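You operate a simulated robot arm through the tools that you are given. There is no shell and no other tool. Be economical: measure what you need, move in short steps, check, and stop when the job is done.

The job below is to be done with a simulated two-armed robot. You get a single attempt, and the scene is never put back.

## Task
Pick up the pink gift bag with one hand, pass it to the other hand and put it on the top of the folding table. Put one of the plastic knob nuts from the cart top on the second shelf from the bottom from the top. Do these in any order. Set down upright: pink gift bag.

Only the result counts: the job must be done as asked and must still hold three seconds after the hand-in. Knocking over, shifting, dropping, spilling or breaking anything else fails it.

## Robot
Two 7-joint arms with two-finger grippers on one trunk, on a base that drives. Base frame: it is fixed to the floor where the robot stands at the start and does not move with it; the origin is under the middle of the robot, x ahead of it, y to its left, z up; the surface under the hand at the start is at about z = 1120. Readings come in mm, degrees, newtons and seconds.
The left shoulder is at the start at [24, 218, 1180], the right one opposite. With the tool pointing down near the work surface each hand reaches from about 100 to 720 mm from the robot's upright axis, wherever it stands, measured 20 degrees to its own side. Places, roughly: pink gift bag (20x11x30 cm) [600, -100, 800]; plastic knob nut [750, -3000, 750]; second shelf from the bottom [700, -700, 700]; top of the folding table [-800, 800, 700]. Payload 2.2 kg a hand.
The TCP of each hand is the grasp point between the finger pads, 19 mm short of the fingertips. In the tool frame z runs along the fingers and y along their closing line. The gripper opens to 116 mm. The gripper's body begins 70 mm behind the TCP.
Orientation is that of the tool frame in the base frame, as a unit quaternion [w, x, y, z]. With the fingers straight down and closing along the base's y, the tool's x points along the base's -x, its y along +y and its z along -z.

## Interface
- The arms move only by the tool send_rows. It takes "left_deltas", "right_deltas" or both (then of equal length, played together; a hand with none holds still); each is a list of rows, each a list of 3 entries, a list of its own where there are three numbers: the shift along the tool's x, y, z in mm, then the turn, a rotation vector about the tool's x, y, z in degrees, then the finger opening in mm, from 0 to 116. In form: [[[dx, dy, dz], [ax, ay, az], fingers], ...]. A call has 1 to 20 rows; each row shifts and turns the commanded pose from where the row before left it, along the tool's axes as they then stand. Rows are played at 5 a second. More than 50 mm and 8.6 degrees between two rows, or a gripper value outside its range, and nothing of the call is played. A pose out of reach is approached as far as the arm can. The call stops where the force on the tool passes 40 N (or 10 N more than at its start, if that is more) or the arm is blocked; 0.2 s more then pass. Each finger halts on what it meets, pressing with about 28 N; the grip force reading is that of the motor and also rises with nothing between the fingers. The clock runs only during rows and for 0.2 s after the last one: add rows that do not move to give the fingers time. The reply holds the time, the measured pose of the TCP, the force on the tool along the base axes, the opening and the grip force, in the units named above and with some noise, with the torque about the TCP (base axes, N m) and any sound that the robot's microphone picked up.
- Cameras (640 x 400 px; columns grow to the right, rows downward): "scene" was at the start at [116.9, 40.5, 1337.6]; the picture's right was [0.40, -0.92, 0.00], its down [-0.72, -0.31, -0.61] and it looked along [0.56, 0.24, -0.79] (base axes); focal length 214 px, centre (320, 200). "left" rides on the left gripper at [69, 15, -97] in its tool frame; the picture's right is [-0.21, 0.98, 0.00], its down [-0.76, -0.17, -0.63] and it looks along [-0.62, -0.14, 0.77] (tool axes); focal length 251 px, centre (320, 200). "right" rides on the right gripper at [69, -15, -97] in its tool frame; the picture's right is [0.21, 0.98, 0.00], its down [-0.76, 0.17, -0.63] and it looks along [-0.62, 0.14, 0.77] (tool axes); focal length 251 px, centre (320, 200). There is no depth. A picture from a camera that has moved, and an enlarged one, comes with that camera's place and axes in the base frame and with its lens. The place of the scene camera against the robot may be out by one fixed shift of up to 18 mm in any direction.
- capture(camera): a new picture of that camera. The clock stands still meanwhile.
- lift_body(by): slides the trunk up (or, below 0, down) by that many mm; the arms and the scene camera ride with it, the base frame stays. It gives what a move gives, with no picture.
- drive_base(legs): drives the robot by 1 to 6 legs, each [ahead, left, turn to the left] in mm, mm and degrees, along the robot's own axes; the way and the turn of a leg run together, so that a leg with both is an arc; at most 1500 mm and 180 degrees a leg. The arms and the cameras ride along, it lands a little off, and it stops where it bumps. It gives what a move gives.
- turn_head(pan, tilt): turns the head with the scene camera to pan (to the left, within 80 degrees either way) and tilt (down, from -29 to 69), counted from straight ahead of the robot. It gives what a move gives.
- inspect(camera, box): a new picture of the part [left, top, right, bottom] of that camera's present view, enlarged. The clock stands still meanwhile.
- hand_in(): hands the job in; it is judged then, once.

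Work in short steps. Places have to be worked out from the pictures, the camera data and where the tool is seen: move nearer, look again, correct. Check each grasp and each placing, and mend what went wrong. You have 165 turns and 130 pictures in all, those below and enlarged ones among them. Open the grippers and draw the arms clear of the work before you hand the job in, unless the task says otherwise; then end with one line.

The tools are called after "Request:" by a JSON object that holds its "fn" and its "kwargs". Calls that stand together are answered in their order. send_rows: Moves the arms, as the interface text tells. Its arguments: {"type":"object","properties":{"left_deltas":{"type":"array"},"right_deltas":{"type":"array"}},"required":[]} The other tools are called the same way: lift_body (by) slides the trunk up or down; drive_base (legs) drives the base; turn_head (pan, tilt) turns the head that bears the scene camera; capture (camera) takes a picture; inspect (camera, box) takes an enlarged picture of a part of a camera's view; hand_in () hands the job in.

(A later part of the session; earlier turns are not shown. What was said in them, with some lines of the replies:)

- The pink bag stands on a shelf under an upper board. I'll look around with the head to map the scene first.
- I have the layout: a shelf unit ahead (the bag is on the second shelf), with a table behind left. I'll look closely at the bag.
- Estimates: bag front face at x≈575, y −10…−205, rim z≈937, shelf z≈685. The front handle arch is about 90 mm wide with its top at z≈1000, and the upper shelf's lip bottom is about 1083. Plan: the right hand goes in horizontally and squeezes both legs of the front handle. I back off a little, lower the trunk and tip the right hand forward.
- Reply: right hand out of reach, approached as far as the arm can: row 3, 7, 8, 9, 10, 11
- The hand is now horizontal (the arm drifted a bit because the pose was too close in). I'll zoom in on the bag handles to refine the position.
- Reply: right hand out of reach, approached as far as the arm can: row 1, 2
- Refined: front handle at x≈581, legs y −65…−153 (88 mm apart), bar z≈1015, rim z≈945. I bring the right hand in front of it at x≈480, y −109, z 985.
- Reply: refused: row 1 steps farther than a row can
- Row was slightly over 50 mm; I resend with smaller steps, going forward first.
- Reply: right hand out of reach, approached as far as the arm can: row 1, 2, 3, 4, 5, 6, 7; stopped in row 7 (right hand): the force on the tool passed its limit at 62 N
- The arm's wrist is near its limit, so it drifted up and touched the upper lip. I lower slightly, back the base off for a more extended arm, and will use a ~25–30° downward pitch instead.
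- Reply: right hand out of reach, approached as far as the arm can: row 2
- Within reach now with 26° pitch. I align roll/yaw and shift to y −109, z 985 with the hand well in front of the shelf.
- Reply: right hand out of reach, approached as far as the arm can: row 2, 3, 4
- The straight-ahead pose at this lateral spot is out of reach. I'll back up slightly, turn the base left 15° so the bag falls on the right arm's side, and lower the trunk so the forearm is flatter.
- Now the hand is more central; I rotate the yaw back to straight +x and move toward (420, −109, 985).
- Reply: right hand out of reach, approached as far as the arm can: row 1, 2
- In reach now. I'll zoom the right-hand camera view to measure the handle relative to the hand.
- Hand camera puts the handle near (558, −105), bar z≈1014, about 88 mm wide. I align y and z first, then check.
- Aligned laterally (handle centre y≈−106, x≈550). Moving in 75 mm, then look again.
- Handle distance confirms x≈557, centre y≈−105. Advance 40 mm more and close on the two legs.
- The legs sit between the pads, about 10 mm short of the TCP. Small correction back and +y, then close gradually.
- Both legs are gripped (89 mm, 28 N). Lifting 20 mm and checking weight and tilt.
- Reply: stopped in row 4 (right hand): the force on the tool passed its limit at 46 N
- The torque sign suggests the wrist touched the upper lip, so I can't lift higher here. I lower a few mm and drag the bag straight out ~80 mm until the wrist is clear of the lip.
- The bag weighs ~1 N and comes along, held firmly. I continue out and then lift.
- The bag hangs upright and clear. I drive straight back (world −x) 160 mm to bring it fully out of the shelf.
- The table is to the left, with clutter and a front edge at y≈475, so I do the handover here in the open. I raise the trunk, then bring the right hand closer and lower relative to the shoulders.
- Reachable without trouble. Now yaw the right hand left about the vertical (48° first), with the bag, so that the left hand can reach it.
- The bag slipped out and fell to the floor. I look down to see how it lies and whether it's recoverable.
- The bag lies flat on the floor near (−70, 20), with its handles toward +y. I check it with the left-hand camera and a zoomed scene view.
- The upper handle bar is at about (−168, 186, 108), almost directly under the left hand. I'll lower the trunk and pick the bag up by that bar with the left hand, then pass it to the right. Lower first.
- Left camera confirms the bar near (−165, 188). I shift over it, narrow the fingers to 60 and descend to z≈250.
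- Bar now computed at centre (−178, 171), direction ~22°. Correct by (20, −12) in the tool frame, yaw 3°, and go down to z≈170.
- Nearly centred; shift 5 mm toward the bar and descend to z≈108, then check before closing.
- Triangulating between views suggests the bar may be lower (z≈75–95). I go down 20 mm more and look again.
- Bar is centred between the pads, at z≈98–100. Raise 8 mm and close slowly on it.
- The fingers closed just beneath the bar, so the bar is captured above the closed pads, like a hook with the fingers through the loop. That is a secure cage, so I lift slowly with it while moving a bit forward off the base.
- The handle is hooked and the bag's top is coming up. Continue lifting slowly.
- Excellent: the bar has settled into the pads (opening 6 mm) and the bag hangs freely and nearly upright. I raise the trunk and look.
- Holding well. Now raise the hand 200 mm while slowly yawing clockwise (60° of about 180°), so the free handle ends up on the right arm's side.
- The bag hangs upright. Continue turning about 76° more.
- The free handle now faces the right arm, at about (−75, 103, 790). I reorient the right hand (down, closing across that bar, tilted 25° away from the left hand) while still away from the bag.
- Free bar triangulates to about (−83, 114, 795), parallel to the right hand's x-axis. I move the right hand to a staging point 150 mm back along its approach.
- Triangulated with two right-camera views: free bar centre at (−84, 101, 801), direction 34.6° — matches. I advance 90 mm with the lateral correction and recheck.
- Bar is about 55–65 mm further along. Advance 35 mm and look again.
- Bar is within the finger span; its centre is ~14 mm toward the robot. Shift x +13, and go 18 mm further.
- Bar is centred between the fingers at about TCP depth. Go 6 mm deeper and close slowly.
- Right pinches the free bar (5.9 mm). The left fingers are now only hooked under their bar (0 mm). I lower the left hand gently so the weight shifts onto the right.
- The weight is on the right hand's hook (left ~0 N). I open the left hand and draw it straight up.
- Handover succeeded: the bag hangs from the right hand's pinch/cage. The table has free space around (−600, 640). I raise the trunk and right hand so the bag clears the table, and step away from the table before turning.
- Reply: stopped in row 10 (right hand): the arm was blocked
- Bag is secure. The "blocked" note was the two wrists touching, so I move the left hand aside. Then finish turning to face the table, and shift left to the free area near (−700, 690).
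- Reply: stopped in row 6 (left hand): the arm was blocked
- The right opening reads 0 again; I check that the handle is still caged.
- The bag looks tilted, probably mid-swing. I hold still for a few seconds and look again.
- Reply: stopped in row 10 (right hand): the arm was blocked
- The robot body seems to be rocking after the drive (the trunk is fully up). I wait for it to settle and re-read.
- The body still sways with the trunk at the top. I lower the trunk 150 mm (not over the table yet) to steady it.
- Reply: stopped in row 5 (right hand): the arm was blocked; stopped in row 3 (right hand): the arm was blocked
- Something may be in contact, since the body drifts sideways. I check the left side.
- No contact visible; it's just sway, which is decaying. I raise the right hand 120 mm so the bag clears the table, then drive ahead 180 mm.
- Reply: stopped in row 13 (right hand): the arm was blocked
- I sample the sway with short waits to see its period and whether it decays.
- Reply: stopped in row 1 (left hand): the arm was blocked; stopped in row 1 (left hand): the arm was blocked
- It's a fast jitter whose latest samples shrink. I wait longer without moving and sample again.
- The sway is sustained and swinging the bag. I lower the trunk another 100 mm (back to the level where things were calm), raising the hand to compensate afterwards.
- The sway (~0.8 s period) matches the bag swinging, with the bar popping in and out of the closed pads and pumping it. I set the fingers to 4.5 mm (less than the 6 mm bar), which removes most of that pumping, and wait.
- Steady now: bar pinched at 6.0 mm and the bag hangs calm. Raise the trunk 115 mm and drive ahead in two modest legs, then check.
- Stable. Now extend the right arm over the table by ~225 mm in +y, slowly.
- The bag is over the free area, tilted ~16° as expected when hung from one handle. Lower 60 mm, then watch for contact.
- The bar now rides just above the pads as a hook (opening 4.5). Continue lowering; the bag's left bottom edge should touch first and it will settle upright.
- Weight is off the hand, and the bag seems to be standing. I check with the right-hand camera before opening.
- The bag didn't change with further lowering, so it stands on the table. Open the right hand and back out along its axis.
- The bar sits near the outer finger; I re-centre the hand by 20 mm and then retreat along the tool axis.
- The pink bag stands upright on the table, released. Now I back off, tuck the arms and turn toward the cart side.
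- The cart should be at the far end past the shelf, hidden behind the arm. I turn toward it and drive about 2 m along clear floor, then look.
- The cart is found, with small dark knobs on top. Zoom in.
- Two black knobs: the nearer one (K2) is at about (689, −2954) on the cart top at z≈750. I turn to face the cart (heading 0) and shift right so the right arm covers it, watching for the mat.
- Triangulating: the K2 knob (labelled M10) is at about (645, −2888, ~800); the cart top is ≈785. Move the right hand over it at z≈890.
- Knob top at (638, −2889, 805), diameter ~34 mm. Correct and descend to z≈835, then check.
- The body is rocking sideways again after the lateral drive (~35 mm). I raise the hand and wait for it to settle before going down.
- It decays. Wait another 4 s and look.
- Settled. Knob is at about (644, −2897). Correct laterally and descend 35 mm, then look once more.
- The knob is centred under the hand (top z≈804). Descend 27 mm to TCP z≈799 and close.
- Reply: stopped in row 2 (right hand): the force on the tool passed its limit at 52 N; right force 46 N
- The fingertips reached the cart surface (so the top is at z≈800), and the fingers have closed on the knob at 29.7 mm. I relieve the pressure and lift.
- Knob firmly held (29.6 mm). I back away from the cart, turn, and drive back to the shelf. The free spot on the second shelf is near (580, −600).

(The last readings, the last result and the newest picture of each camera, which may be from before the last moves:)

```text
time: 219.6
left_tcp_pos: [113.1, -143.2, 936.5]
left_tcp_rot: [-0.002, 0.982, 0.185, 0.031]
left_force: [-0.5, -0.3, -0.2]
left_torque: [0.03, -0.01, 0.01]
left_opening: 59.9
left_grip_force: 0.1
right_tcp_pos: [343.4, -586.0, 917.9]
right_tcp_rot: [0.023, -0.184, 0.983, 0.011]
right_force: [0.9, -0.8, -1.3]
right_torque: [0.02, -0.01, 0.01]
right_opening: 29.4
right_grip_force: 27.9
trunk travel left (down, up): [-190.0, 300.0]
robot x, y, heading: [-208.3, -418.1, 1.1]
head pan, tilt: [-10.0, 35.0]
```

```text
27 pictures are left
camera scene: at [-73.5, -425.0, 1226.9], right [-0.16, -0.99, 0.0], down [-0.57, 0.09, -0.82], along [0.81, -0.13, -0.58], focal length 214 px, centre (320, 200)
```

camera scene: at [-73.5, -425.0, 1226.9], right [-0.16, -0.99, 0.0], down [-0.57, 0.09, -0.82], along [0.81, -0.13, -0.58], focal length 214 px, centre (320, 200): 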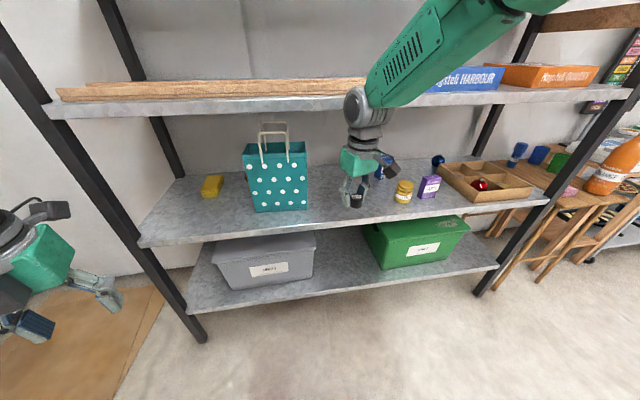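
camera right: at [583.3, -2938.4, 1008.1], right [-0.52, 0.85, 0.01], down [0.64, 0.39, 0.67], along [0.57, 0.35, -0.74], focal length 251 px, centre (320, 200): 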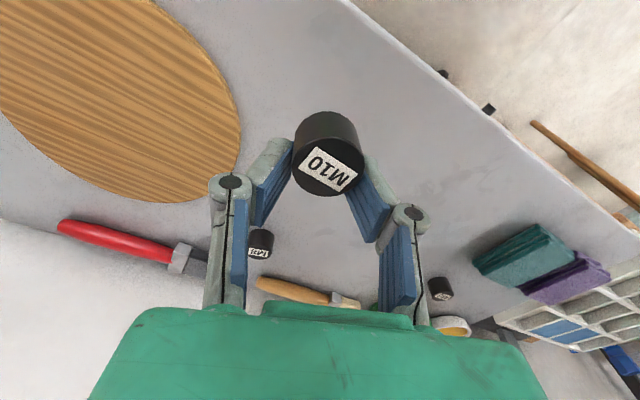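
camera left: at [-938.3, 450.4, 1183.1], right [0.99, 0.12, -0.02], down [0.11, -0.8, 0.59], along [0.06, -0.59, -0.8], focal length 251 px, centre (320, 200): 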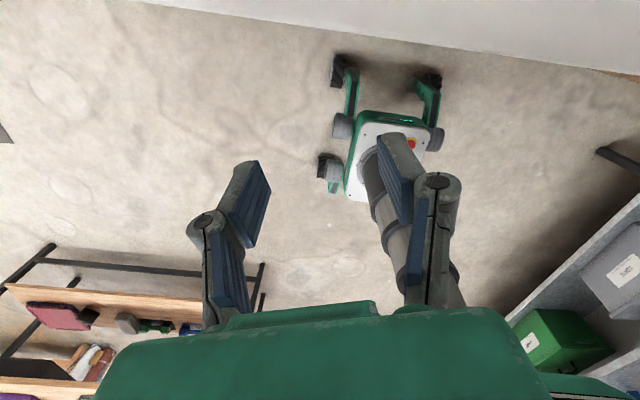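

Shelf view is clear: free front area between the teal bag (y≈−480) and the yellow jar (y≈−900). I lower the hand in front of the shelf to z≈770 so the wrist fits under the third shelf, then approach.

Request:
{"fn": "send_rows", "kwargs": {"right_deltas": [[[0, -10, 20], [0, 0, 3], 20], [[0, -10, 20], [0, 0, 3], 20], [[0, -10, 20], [0, 0, 3], 20], [[0, -10, 20], [0, 0, 3], 20], [[0, -10, 20], [0, 0, 3], 20], [[0, -10, 20], [0, 0, 3], 20], [[0, 0, 15], [0, 0, 3], 20], [[0, 0, 12], [0, 0, 0], 20], [[0, 0, 0], [0, 0, 0], 20]]}}

Request:
{"fn": "drive_base", "kwargs": {"legs": [[100, 0, 0]]}}

Request:
{"fn": "capture", "kwargs": {"camera": "scene"}}

Request:
{"fn": "capture", "kwargs": {"camera": "right"}}

```text
time: 221.6
left_tcp_pos: [111.9, -143.0, 937.7]
left_tcp_rot: [-0.002, 0.982, 0.186, 0.031]
left_force: [0.0, 0.0, 0.0]
left_torque: [-0.03, 0.0, 0.03]
left_opening: 59.9
left_grip_force: 0.1
right_tcp_pos: [363.9, -638.9, 769.6]
right_tcp_rot: [0.021, -0.002, 1.0, 0.017]
right_force: [0.6, 0.7, -0.6]
right_torque: [-0.02, -0.03, -0.01]
right_opening: 29.4
right_grip_force: 28.2
trunk travel left (down, up): [-190.0, 300.0]
robot x, y, heading: [-210.2, -418.0, 1.1]
head pan, tilt: [-10.0, 35.0]
```

```text
time: 222.8
left_tcp_pos: [213.1, -140.6, 935.1]
left_tcp_rot: [-0.002, 0.982, 0.186, 0.031]
left_force: [0.6, -0.2, -0.4]
left_torque: [0.03, 0.02, -0.02]
left_opening: 60.0
left_grip_force: 0.0
right_tcp_pos: [464.7, -636.1, 768.5]
right_tcp_rot: [0.02, -0.002, 1.0, 0.016]
right_force: [1.0, -0.2, 0.0]
right_torque: [0.01, 0.01, -0.01]
right_opening: 29.7
right_grip_force: 28.3
trunk travel left (down, up): [-190.0, 300.0]
robot x, y, heading: [-107.7, -417.9, 1.0]
head pan, tilt: [-10.0, 35.0]
```

```text
26 pictures are left
camera scene: at [28.0, -423.3, 1226.7], right [-0.16, -0.99, 0.0], down [-0.57, 0.09, -0.82], along [0.81, -0.13, -0.58], focal length 214 px, centre (320, 200)
```

scene: 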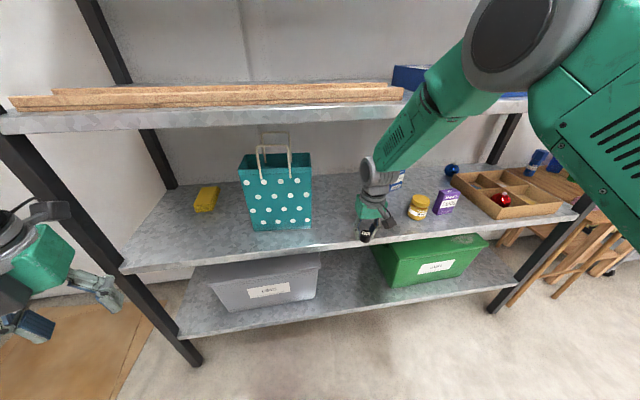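

```text
25 pictures are left
camera right: at [393.7, -655.6, 861.4], right [-0.22, 0.98, 0.02], down [0.73, 0.15, 0.67], along [0.65, 0.16, -0.74], focal length 251 px, centre (320, 200)
```

right: 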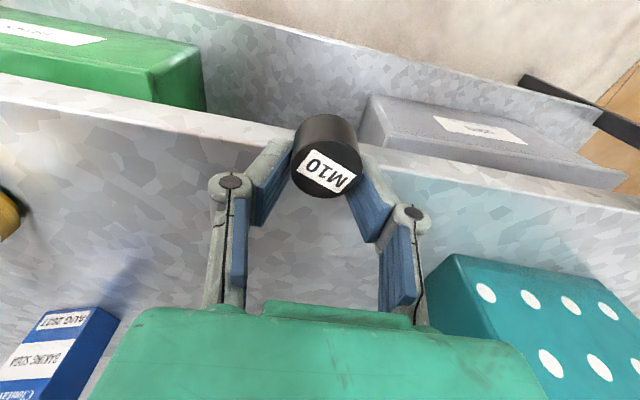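

The forearm is rather steep for the third shelf's lip. I step back 60 mm, lower the trunk 150 while keeping the hand height, and pitch the hand 12° forward so the wrist stays out in front.

Request:
{"fn": "drive_base", "kwargs": {"legs": [[-70, 0, 0]]}}

Request:
{"fn": "send_rows", "kwargs": {"right_deltas": [[[0, 0, -25], [0, 0, 0], 20], [[0, 0, -25], [0, 0, 0], 20], [[0, 0, -25], [0, 0, 0], 20], [[0, 0, -25], [0, 0, 0], 20], [[0, 0, -25], [0, 0, 0], 20], [[0, 0, -25], [0, 0, 0], 20]]}}

Request:
{"fn": "lift_body", "kwargs": {"by": -150}}

Request:
{"fn": "send_rows", "kwargs": {"right_deltas": [[[0, 0, 0], [0, -6, 0], 20], [[0, 0, 0], [0, -6, 0], 20], [[0, 0, 0], [0, 0, 0], 20]]}}

Request:
{"fn": "capture", "kwargs": {"camera": "scene"}}

```text
time: 223.8
left_tcp_pos: [141.0, -142.8, 937.6]
left_tcp_rot: [-0.001, 0.982, 0.185, 0.033]
left_force: [0.1, -0.8, 0.5]
left_torque: [-0.01, 0.02, 0.01]
left_opening: 60.1
left_grip_force: 0.0
right_tcp_pos: [393.1, -639.9, 771.1]
right_tcp_rot: [0.022, -0.001, 1.0, 0.016]
right_force: [-0.1, 0.3, 0.0]
right_torque: [-0.03, -0.03, 0.0]
right_opening: 29.7
right_grip_force: 27.5
trunk travel left (down, up): [-190.0, 300.0]
robot x, y, heading: [-173.9, -422.8, 0.8]
head pan, tilt: [-10.0, 35.0]
```

```text
time: 225.2
left_tcp_pos: [139.9, -142.0, 938.7]
left_tcp_rot: [-0.002, 0.982, 0.185, 0.034]
left_force: [0.7, -0.6, -0.5]
left_torque: [-0.01, -0.02, -0.01]
left_opening: 59.8
left_grip_force: 0.0
right_tcp_pos: [383.8, -644.7, 924.0]
right_tcp_rot: [0.024, -0.001, 1.0, 0.016]
right_force: [-0.5, 0.5, -0.3]
right_torque: [-0.02, -0.03, -0.01]
right_opening: 29.3
right_grip_force: 28.6
trunk travel left (down, up): [-190.0, 300.0]
robot x, y, heading: [-178.8, -420.2, 0.8]
head pan, tilt: [-10.0, 35.0]
```

```text
time: 226.9
left_tcp_pos: [139.9, -143.0, 788.4]
left_tcp_rot: [0.0, 0.982, 0.186, 0.034]
left_force: [0.0, -0.6, 0.9]
left_torque: [0.04, -0.01, -0.01]
left_opening: 59.7
left_grip_force: 0.0
right_tcp_pos: [384.1, -644.8, 772.4]
right_tcp_rot: [0.025, -0.001, 1.0, 0.015]
right_force: [1.0, -0.5, 0.2]
right_torque: [-0.02, 0.03, -0.02]
right_opening: 29.4
right_grip_force: 27.6
trunk travel left (down, up): [-40.0, 450.0]
robot x, y, heading: [-176.3, -421.0, 1.5]
head pan, tilt: [-10.0, 35.0]
```

```text
time: 227.7
left_tcp_pos: [139.8, -142.9, 788.6]
left_tcp_rot: [-0.001, 0.982, 0.185, 0.033]
left_force: [0.3, 0.2, -0.2]
left_torque: [0.02, -0.02, -0.02]
left_opening: 60.0
left_grip_force: 0.1
right_tcp_pos: [385.8, -644.7, 772.9]
right_tcp_rot: [0.129, 0.0, 0.992, 0.016]
right_force: [0.3, 0.0, -0.5]
right_torque: [0.02, -0.01, 0.0]
right_opening: 29.5
right_grip_force: 28.6
trunk travel left (down, up): [-40.0, 450.0]
robot x, y, heading: [-175.8, -424.0, 1.1]
head pan, tilt: [-10.0, 35.0]
```

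```text
24 pictures are left
camera scene: at [-41.9, -424.9, 1076.9], right [-0.16, -0.99, 0.0], down [-0.57, 0.09, -0.82], along [0.81, -0.13, -0.58], focal length 214 px, centre (320, 200)
```

scene: 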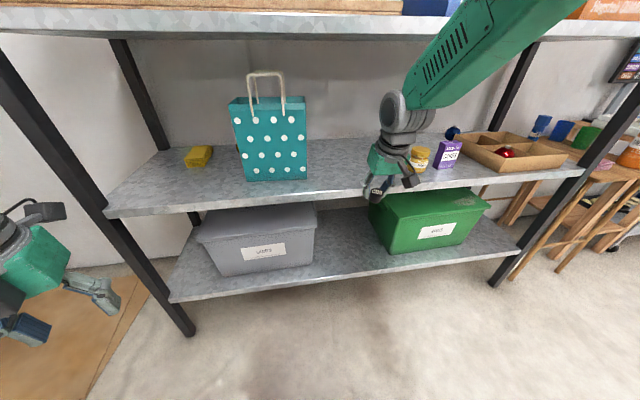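

Good pose. Drive ahead 60, lower to z≈745, then extend in +x in small steps.

Request:
{"fn": "drive_base", "kwargs": {"legs": [[60, 0, 0]]}}

Request:
{"fn": "send_rows", "kwargs": {"right_deltas": [[[3.6, 0, 13.5], [0, 0, 0], 20], [[3.6, 0, 13.5], [0, 0, 0], 20], [[-14.5, 0, 3.8], [0, 0, 0], 20], [[-14.5, 0, 3.8], [0, 0, 0], 20], [[-14.5, 0, 3.8], [0, 0, 0], 20], [[0, 0, 0], [0, 0, 0], 20]]}}

Request:
{"fn": "capture", "kwargs": {"camera": "scene"}}

Request:
{"fn": "capture", "kwargs": {"camera": "right"}}

```text
time: 228.7
left_tcp_pos: [200.3, -142.5, 787.2]
left_tcp_rot: [-0.001, 0.982, 0.185, 0.033]
left_force: [0.6, 0.7, 0.2]
left_torque: [0.01, 0.05, -0.02]
left_opening: 60.1
left_grip_force: 0.0
right_tcp_pos: [444.5, -643.7, 771.6]
right_tcp_rot: [0.127, 0.001, 0.992, 0.015]
right_force: [0.0, 0.6, -0.2]
right_torque: [0.0, 0.0, 0.0]
right_opening: 29.2
right_grip_force: 28.0
trunk travel left (down, up): [-40.0, 450.0]
robot x, y, heading: [-118.1, -423.0, 0.9]
head pan, tilt: [-10.0, 35.0]
```

```text
time: 230.1
left_tcp_pos: [197.7, -142.2, 788.5]
left_tcp_rot: [0.0, 0.982, 0.185, 0.036]
left_force: [0.2, 0.3, 0.2]
left_torque: [0.01, 0.04, -0.03]
left_opening: 60.0
left_grip_force: 0.0
right_tcp_pos: [488.2, -643.3, 746.8]
right_tcp_rot: [0.129, 0.001, 0.992, 0.015]
right_force: [0.2, 0.3, 0.1]
right_torque: [-0.03, -0.03, 0.01]
right_opening: 29.7
right_grip_force: 27.9
trunk travel left (down, up): [-40.0, 450.0]
robot x, y, heading: [-114.5, -421.2, 0.6]
head pan, tilt: [-10.0, 35.0]
```

```text
23 pictures are left
camera scene: at [17.9, -424.0, 1076.9], right [-0.16, -0.99, 0.0], down [-0.57, 0.09, -0.82], along [0.81, -0.13, -0.58], focal length 214 px, centre (320, 200)
```

scene: 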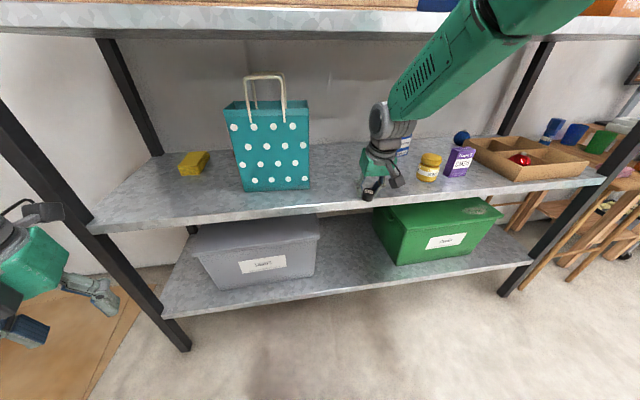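

```text
22 pictures are left
camera right: at [398.0, -660.2, 821.4], right [-0.21, 0.98, -0.02], down [0.57, 0.14, 0.81], along [0.79, 0.16, -0.59], focal length 251 px, centre (320, 200)
```

right: 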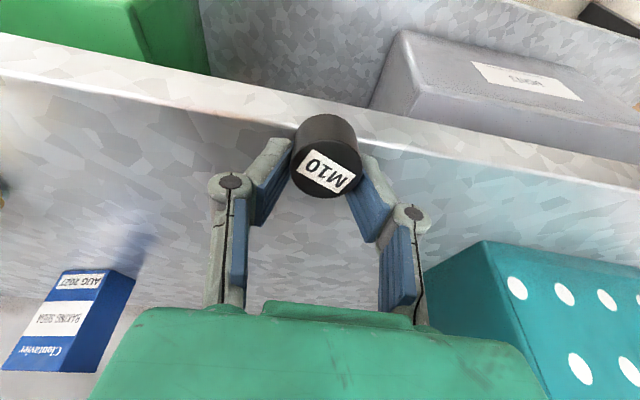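

The knob is just above the front edge. Continue 68 mm inward.

Request:
{"fn": "send_rows", "kwargs": {"right_deltas": [[[-13, 0, 3.4], [0, 0, 0], 20], [[-13, 0, 3.4], [0, 0, 0], 20], [[-13, 0, 3.4], [0, 0, 0], 20], [[-13, 0, 3.4], [0, 0, 0], 20], [[-13, 0, 3.4], [0, 0, 0], 20], [[0, 0, 0], [0, 0, 0], 20]]}}

Request:
{"fn": "capture", "kwargs": {"camera": "scene"}}

Request:
{"fn": "capture", "kwargs": {"camera": "right"}}

```text
time: 231.5
left_tcp_pos: [197.9, -142.7, 788.8]
left_tcp_rot: [-0.001, 0.982, 0.185, 0.035]
left_force: [0.2, 0.5, 0.0]
left_torque: [-0.02, 0.0, 0.01]
left_opening: 60.1
left_grip_force: 0.0
right_tcp_pos: [556.1, -642.0, 746.9]
right_tcp_rot: [0.129, 0.0, 0.991, 0.015]
right_force: [0.2, 0.3, -0.3]
right_torque: [0.02, 0.0, -0.01]
right_opening: 29.5
right_grip_force: 28.0
trunk travel left (down, up): [-40.0, 450.0]
robot x, y, heading: [-120.2, -419.1, 1.0]
head pan, tilt: [-10.0, 35.0]
```

```text
21 pictures are left
camera scene: at [18.3, -424.0, 1076.9], right [-0.16, -0.99, 0.0], down [-0.57, 0.09, -0.82], along [0.81, -0.13, -0.58], focal length 214 px, centre (320, 200)
```

scene: 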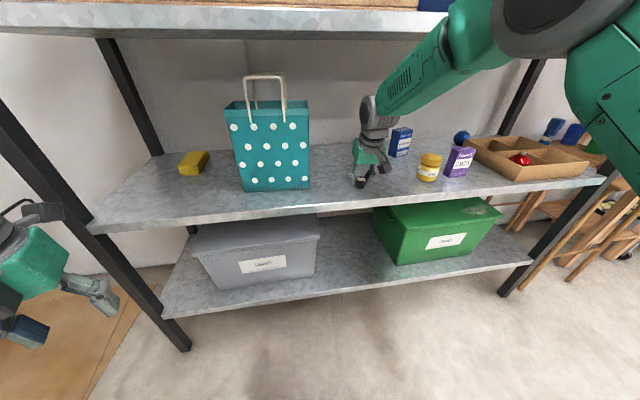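

```text
20 pictures are left
camera right: at [465.1, -660.2, 821.7], right [-0.21, 0.98, -0.02], down [0.57, 0.14, 0.81], along [0.79, 0.16, -0.59], focal length 251 px, centre (320, 200)
```

right: 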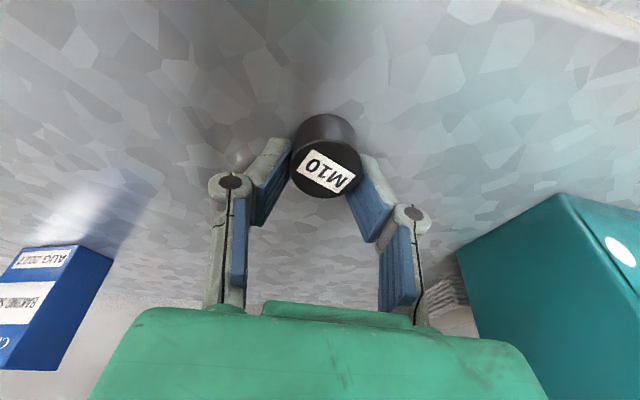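

Inside the shelf with no contact. Lower in small steps until the knob touches.

Request:
{"fn": "send_rows", "kwargs": {"right_deltas": [[[1.3, 0, 4.8], [0, 0, 0], 20], [[1.3, 0, 4.8], [0, 0, 0], 20], [[1.3, 0, 4.8], [0, 0, 0], 20], [[0, 0, 0], [0, 0, 0], 20]]}}

Request:
{"fn": "send_rows", "kwargs": {"right_deltas": [[[0.8, 0, 2.9], [0, 0, 0], 20], [[0.8, 0, 2.9], [0, 0, 0], 20], [[0, 0, 0], [0, 0, 0], 20]]}}

Request:
{"fn": "send_rows", "kwargs": {"right_deltas": [[[0.8, 0, 2.9], [0, 0, 0], 20], [[0, 0, 0], [0, 0, 0], 20]]}}

Request:
{"fn": "capture", "kwargs": {"camera": "right"}}

```text
time: 232.3
left_tcp_pos: [196.9, -142.6, 790.2]
left_tcp_rot: [0.001, 0.982, 0.185, 0.036]
left_force: [0.4, 0.2, -0.2]
left_torque: [-0.01, 0.04, 0.04]
left_opening: 59.8
left_grip_force: 0.1
right_tcp_pos: [556.8, -641.7, 743.9]
right_tcp_rot: [0.138, 0.001, 0.99, 0.015]
right_force: [-7.1, 1.9, 17.2]
right_torque: [-0.21, 0.37, -0.16]
right_opening: 29.5
right_grip_force: 27.8
trunk travel left (down, up): [-40.0, 450.0]
robot x, y, heading: [-117.6, -422.9, 0.9]
head pan, tilt: [-10.0, 35.0]
stopped in row 3 (right hand): the force on the tool passed its limit at 43 N (the readings are from after the stop); the commanded pose is now the measured one
```

```text
time: 232.9
left_tcp_pos: [195.6, -142.6, 791.8]
left_tcp_rot: [-0.001, 0.982, 0.184, 0.035]
left_force: [0.8, -0.7, 0.3]
left_torque: [0.0, 0.03, -0.01]
left_opening: 60.1
left_grip_force: 0.1
right_tcp_pos: [560.6, -642.6, 743.5]
right_tcp_rot: [0.145, 0.0, 0.989, 0.017]
right_force: [-5.3, 2.4, 17.7]
right_torque: [-0.16, 0.36, -0.1]
right_opening: 29.3
right_grip_force: 27.7
trunk travel left (down, up): [-40.0, 450.0]
robot x, y, heading: [-117.4, -417.4, 0.7]
head pan, tilt: [-10.0, 35.0]
stopped in row 3 (right hand): the force on the tool passed its limit at 41 N (the readings are from after the stop); the commanded pose is now the measured one
```

```text
time: 233.5
left_tcp_pos: [196.2, -142.2, 791.6]
left_tcp_rot: [0.0, 0.982, 0.184, 0.038]
left_force: [0.0, 0.2, 0.0]
left_torque: [0.03, 0.01, -0.01]
left_opening: 59.8
left_grip_force: 0.1
right_tcp_pos: [560.8, -642.0, 742.7]
right_tcp_rot: [0.147, 0.0, 0.989, 0.015]
right_force: [-3.9, 2.5, 36.4]
right_torque: [-0.32, 0.55, -0.04]
right_opening: 29.9
right_grip_force: 28.2
trunk travel left (down, up): [-40.0, 450.0]
robot x, y, heading: [-117.0, -419.4, 0.7]
head pan, tilt: [-10.0, 35.0]
```

```text
19 pictures are left
camera right: at [467.5, -660.9, 814.8], right [-0.21, 0.98, -0.03], down [0.54, 0.14, 0.83], along [0.82, 0.16, -0.56], focal length 251 px, centre (320, 200)
```

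right: 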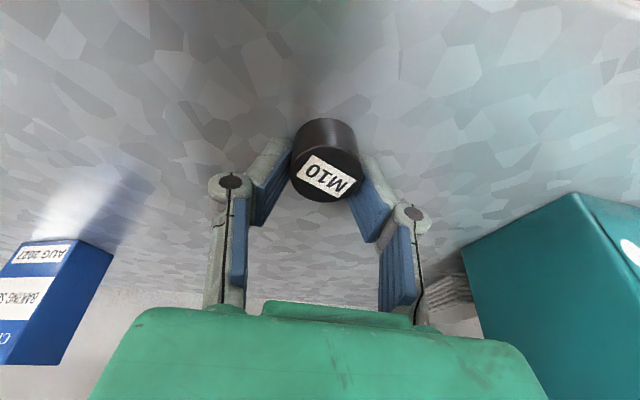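

Contact with the shelf at TCP z≈743. I relieve the pressure by ~4 mm and open slowly so the knob settles flat.

Request:
{"fn": "send_rows", "kwargs": {"right_deltas": [[[-1, 0, -3.5], [0, 0, 0], 20], [[0, 0, 0], [0, 0, 0], 20], [[0, 0, 0], [0, 0, 0], 32], [[0, 0, 0], [0, 0, 0], 36], [[0, 0, 0], [0, 0, 0], 45], [[0, 0, 0], [0, 0, 0], 65], [[0, 0, 0], [0, 0, 0], 65]]}}

Request:
{"fn": "capture", "kwargs": {"camera": "right"}}

```text
time: 235.1
left_tcp_pos: [197.7, -142.2, 790.0]
left_tcp_rot: [-0.001, 0.982, 0.184, 0.036]
left_force: [0.7, 0.7, -0.2]
left_torque: [0.0, 0.03, 0.01]
left_opening: 59.9
left_grip_force: 0.0
right_tcp_pos: [559.2, -642.4, 740.4]
right_tcp_rot: [0.14, 0.001, 0.99, 0.017]
right_force: [-3.3, 2.7, 12.6]
right_torque: [0.89, 0.07, 0.22]
right_opening: 67.3
right_grip_force: 6.6
trunk travel left (down, up): [-40.0, 450.0]
robot x, y, heading: [-117.1, -422.8, 0.7]
head pan, tilt: [-10.0, 35.0]
```

```text
18 pictures are left
camera right: at [467.1, -661.6, 812.5], right [-0.21, 0.98, -0.03], down [0.55, 0.14, 0.82], along [0.81, 0.16, -0.57], focal length 251 px, centre (320, 200)
```

right: 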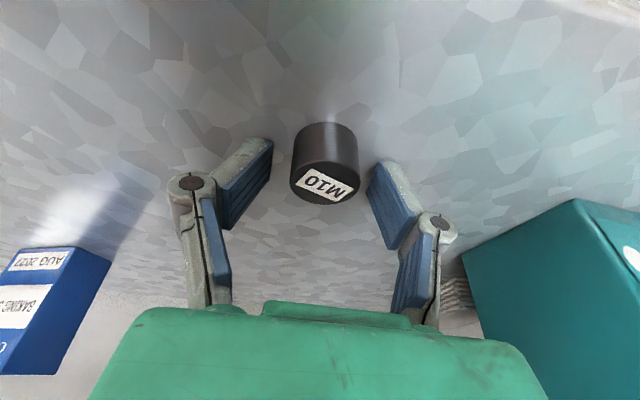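

Knob stands released on the shelf. Lift the fingers 15 mm, then withdraw straight back out of the shelf.

Request:
{"fn": "send_rows", "kwargs": {"right_deltas": [[[-1.3, 0, -4.8], [0, 0, 0], 65], [[-1.3, 0, -4.8], [0, 0, 0], 65], [[-2.6, 0, -9.6], [0, 0, 0], 65], [[-2.6, 0, -9.6], [0, 0, 0], 65], [[14.5, 0, -3.9], [0, 0, 0], 65], [[19, 0, -5], [0, 0, 0], 65], [[24, 0, -6], [0, 0, 0], 65], [[24, 0, -6], [0, 0, 0], 65], [[24, 0, -6], [0, 0, 0], 65], [[24, 0, -6], [0, 0, 0], 65], [[0, 0, 0], [0, 0, 0], 65]]}}

Request:
{"fn": "drive_base", "kwargs": {"legs": [[-150, 0, 0]]}}

Request:
{"fn": "capture", "kwargs": {"camera": "scene"}}

Request:
{"fn": "inspect", "kwargs": {"camera": "scene", "box": [280, 100, 440, 200]}}

```text
time: 237.5
left_tcp_pos: [197.6, -142.9, 790.9]
left_tcp_rot: [0.0, 0.982, 0.184, 0.037]
left_force: [-0.3, -0.4, 0.0]
left_torque: [0.0, 0.01, -0.02]
left_opening: 60.1
left_grip_force: 0.1
right_tcp_pos: [424.0, -645.1, 765.1]
right_tcp_rot: [0.141, 0.001, 0.99, 0.016]
right_force: [1.0, -0.1, -0.3]
right_torque: [0.03, -0.01, -0.01]
right_opening: 65.3
right_grip_force: 0.1
trunk travel left (down, up): [-40.0, 450.0]
robot x, y, heading: [-112.3, -423.7, 0.7]
head pan, tilt: [-10.0, 35.0]
```

```text
time: 238.9
left_tcp_pos: [43.8, -146.3, 789.7]
left_tcp_rot: [0.0, 0.982, 0.184, 0.037]
left_force: [-1.1, -0.5, 1.1]
left_torque: [-0.02, -0.01, 0.0]
left_opening: 60.1
left_grip_force: 0.0
right_tcp_pos: [271.3, -647.1, 766.5]
right_tcp_rot: [0.142, 0.002, 0.99, 0.016]
right_force: [-0.5, -0.1, 0.6]
right_torque: [0.02, -0.03, 0.01]
right_opening: 64.9
right_grip_force: 0.0
trunk travel left (down, up): [-40.0, 450.0]
robot x, y, heading: [-262.6, -424.8, 1.0]
head pan, tilt: [-10.0, 35.0]
```

```text
17 pictures are left
camera scene: at [-135.4, -426.6, 1077.1], right [-0.16, -0.99, 0.0], down [-0.57, 0.09, -0.82], along [0.81, -0.13, -0.57], focal length 214 px, centre (320, 200)
```

scene: 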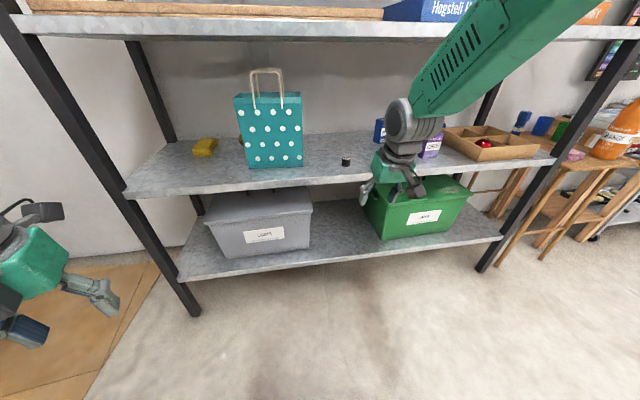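

```text
4.00 times, centred on (360, 150) of scene
camera zoom: at [-135.4, -426.6, 1077.1], right [-0.16, -0.99, 0.0], down [-0.57, 0.09, -0.82], along [0.81, -0.13, -0.57], focal length 858 px, centre (160, 400)
```

zoom: 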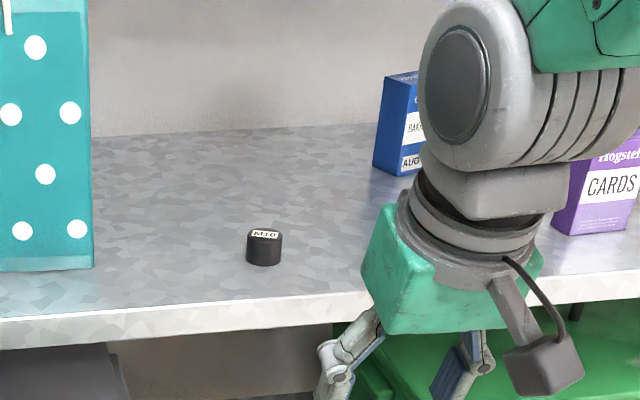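

The knob nut stands upright on the second shelf, other items undisturbed. Last check of the bag on the table.

Request:
{"fn": "turn_head", "kwargs": {"pan": 80, "tilt": 15}}

Request:
{"fn": "capture", "kwargs": {"camera": "scene"}}

```text
time: 240.5
left_tcp_pos: [43.7, -145.5, 790.8]
left_tcp_rot: [-0.001, 0.982, 0.185, 0.037]
left_force: [-0.6, 0.8, 0.4]
left_torque: [0.02, 0.01, -0.03]
left_opening: 60.0
left_grip_force: 0.1
right_tcp_pos: [271.4, -647.1, 768.5]
right_tcp_rot: [0.143, 0.001, 0.99, 0.016]
right_force: [-0.3, 0.1, 0.5]
right_torque: [0.01, -0.02, -0.02]
right_opening: 65.0
right_grip_force: 0.0
trunk travel left (down, up): [-40.0, 450.0]
robot x, y, heading: [-269.1, -422.6, 0.7]
head pan, tilt: [80.0, 15.0]
```

```text
15 pictures are left
camera scene: at [-206.2, -320.2, 1109.0], right [0.99, -0.16, 0.0], down [-0.04, -0.26, -0.97], along [0.15, 0.95, -0.26], focal length 214 px, centre (320, 200)
```

scene: 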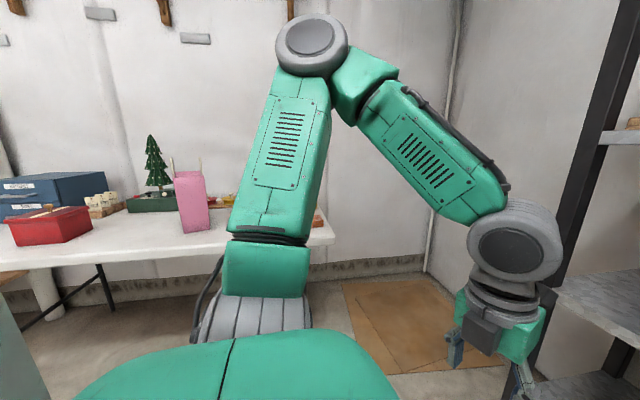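

The bag stands upright on the table, the knob is on the shelf, and both hands are empty and clear. Handing in.

Request:
{"fn": "hand_in", "kwargs": {}}

```text
The job is handed in.
```

The pink gift bag stands upright on the folding table after passing from one hand to the other, and an M10 knob nut stands on the second shelf from the bottom. The bag slipped to the floor once on the way, so I picked it up again before the handover.
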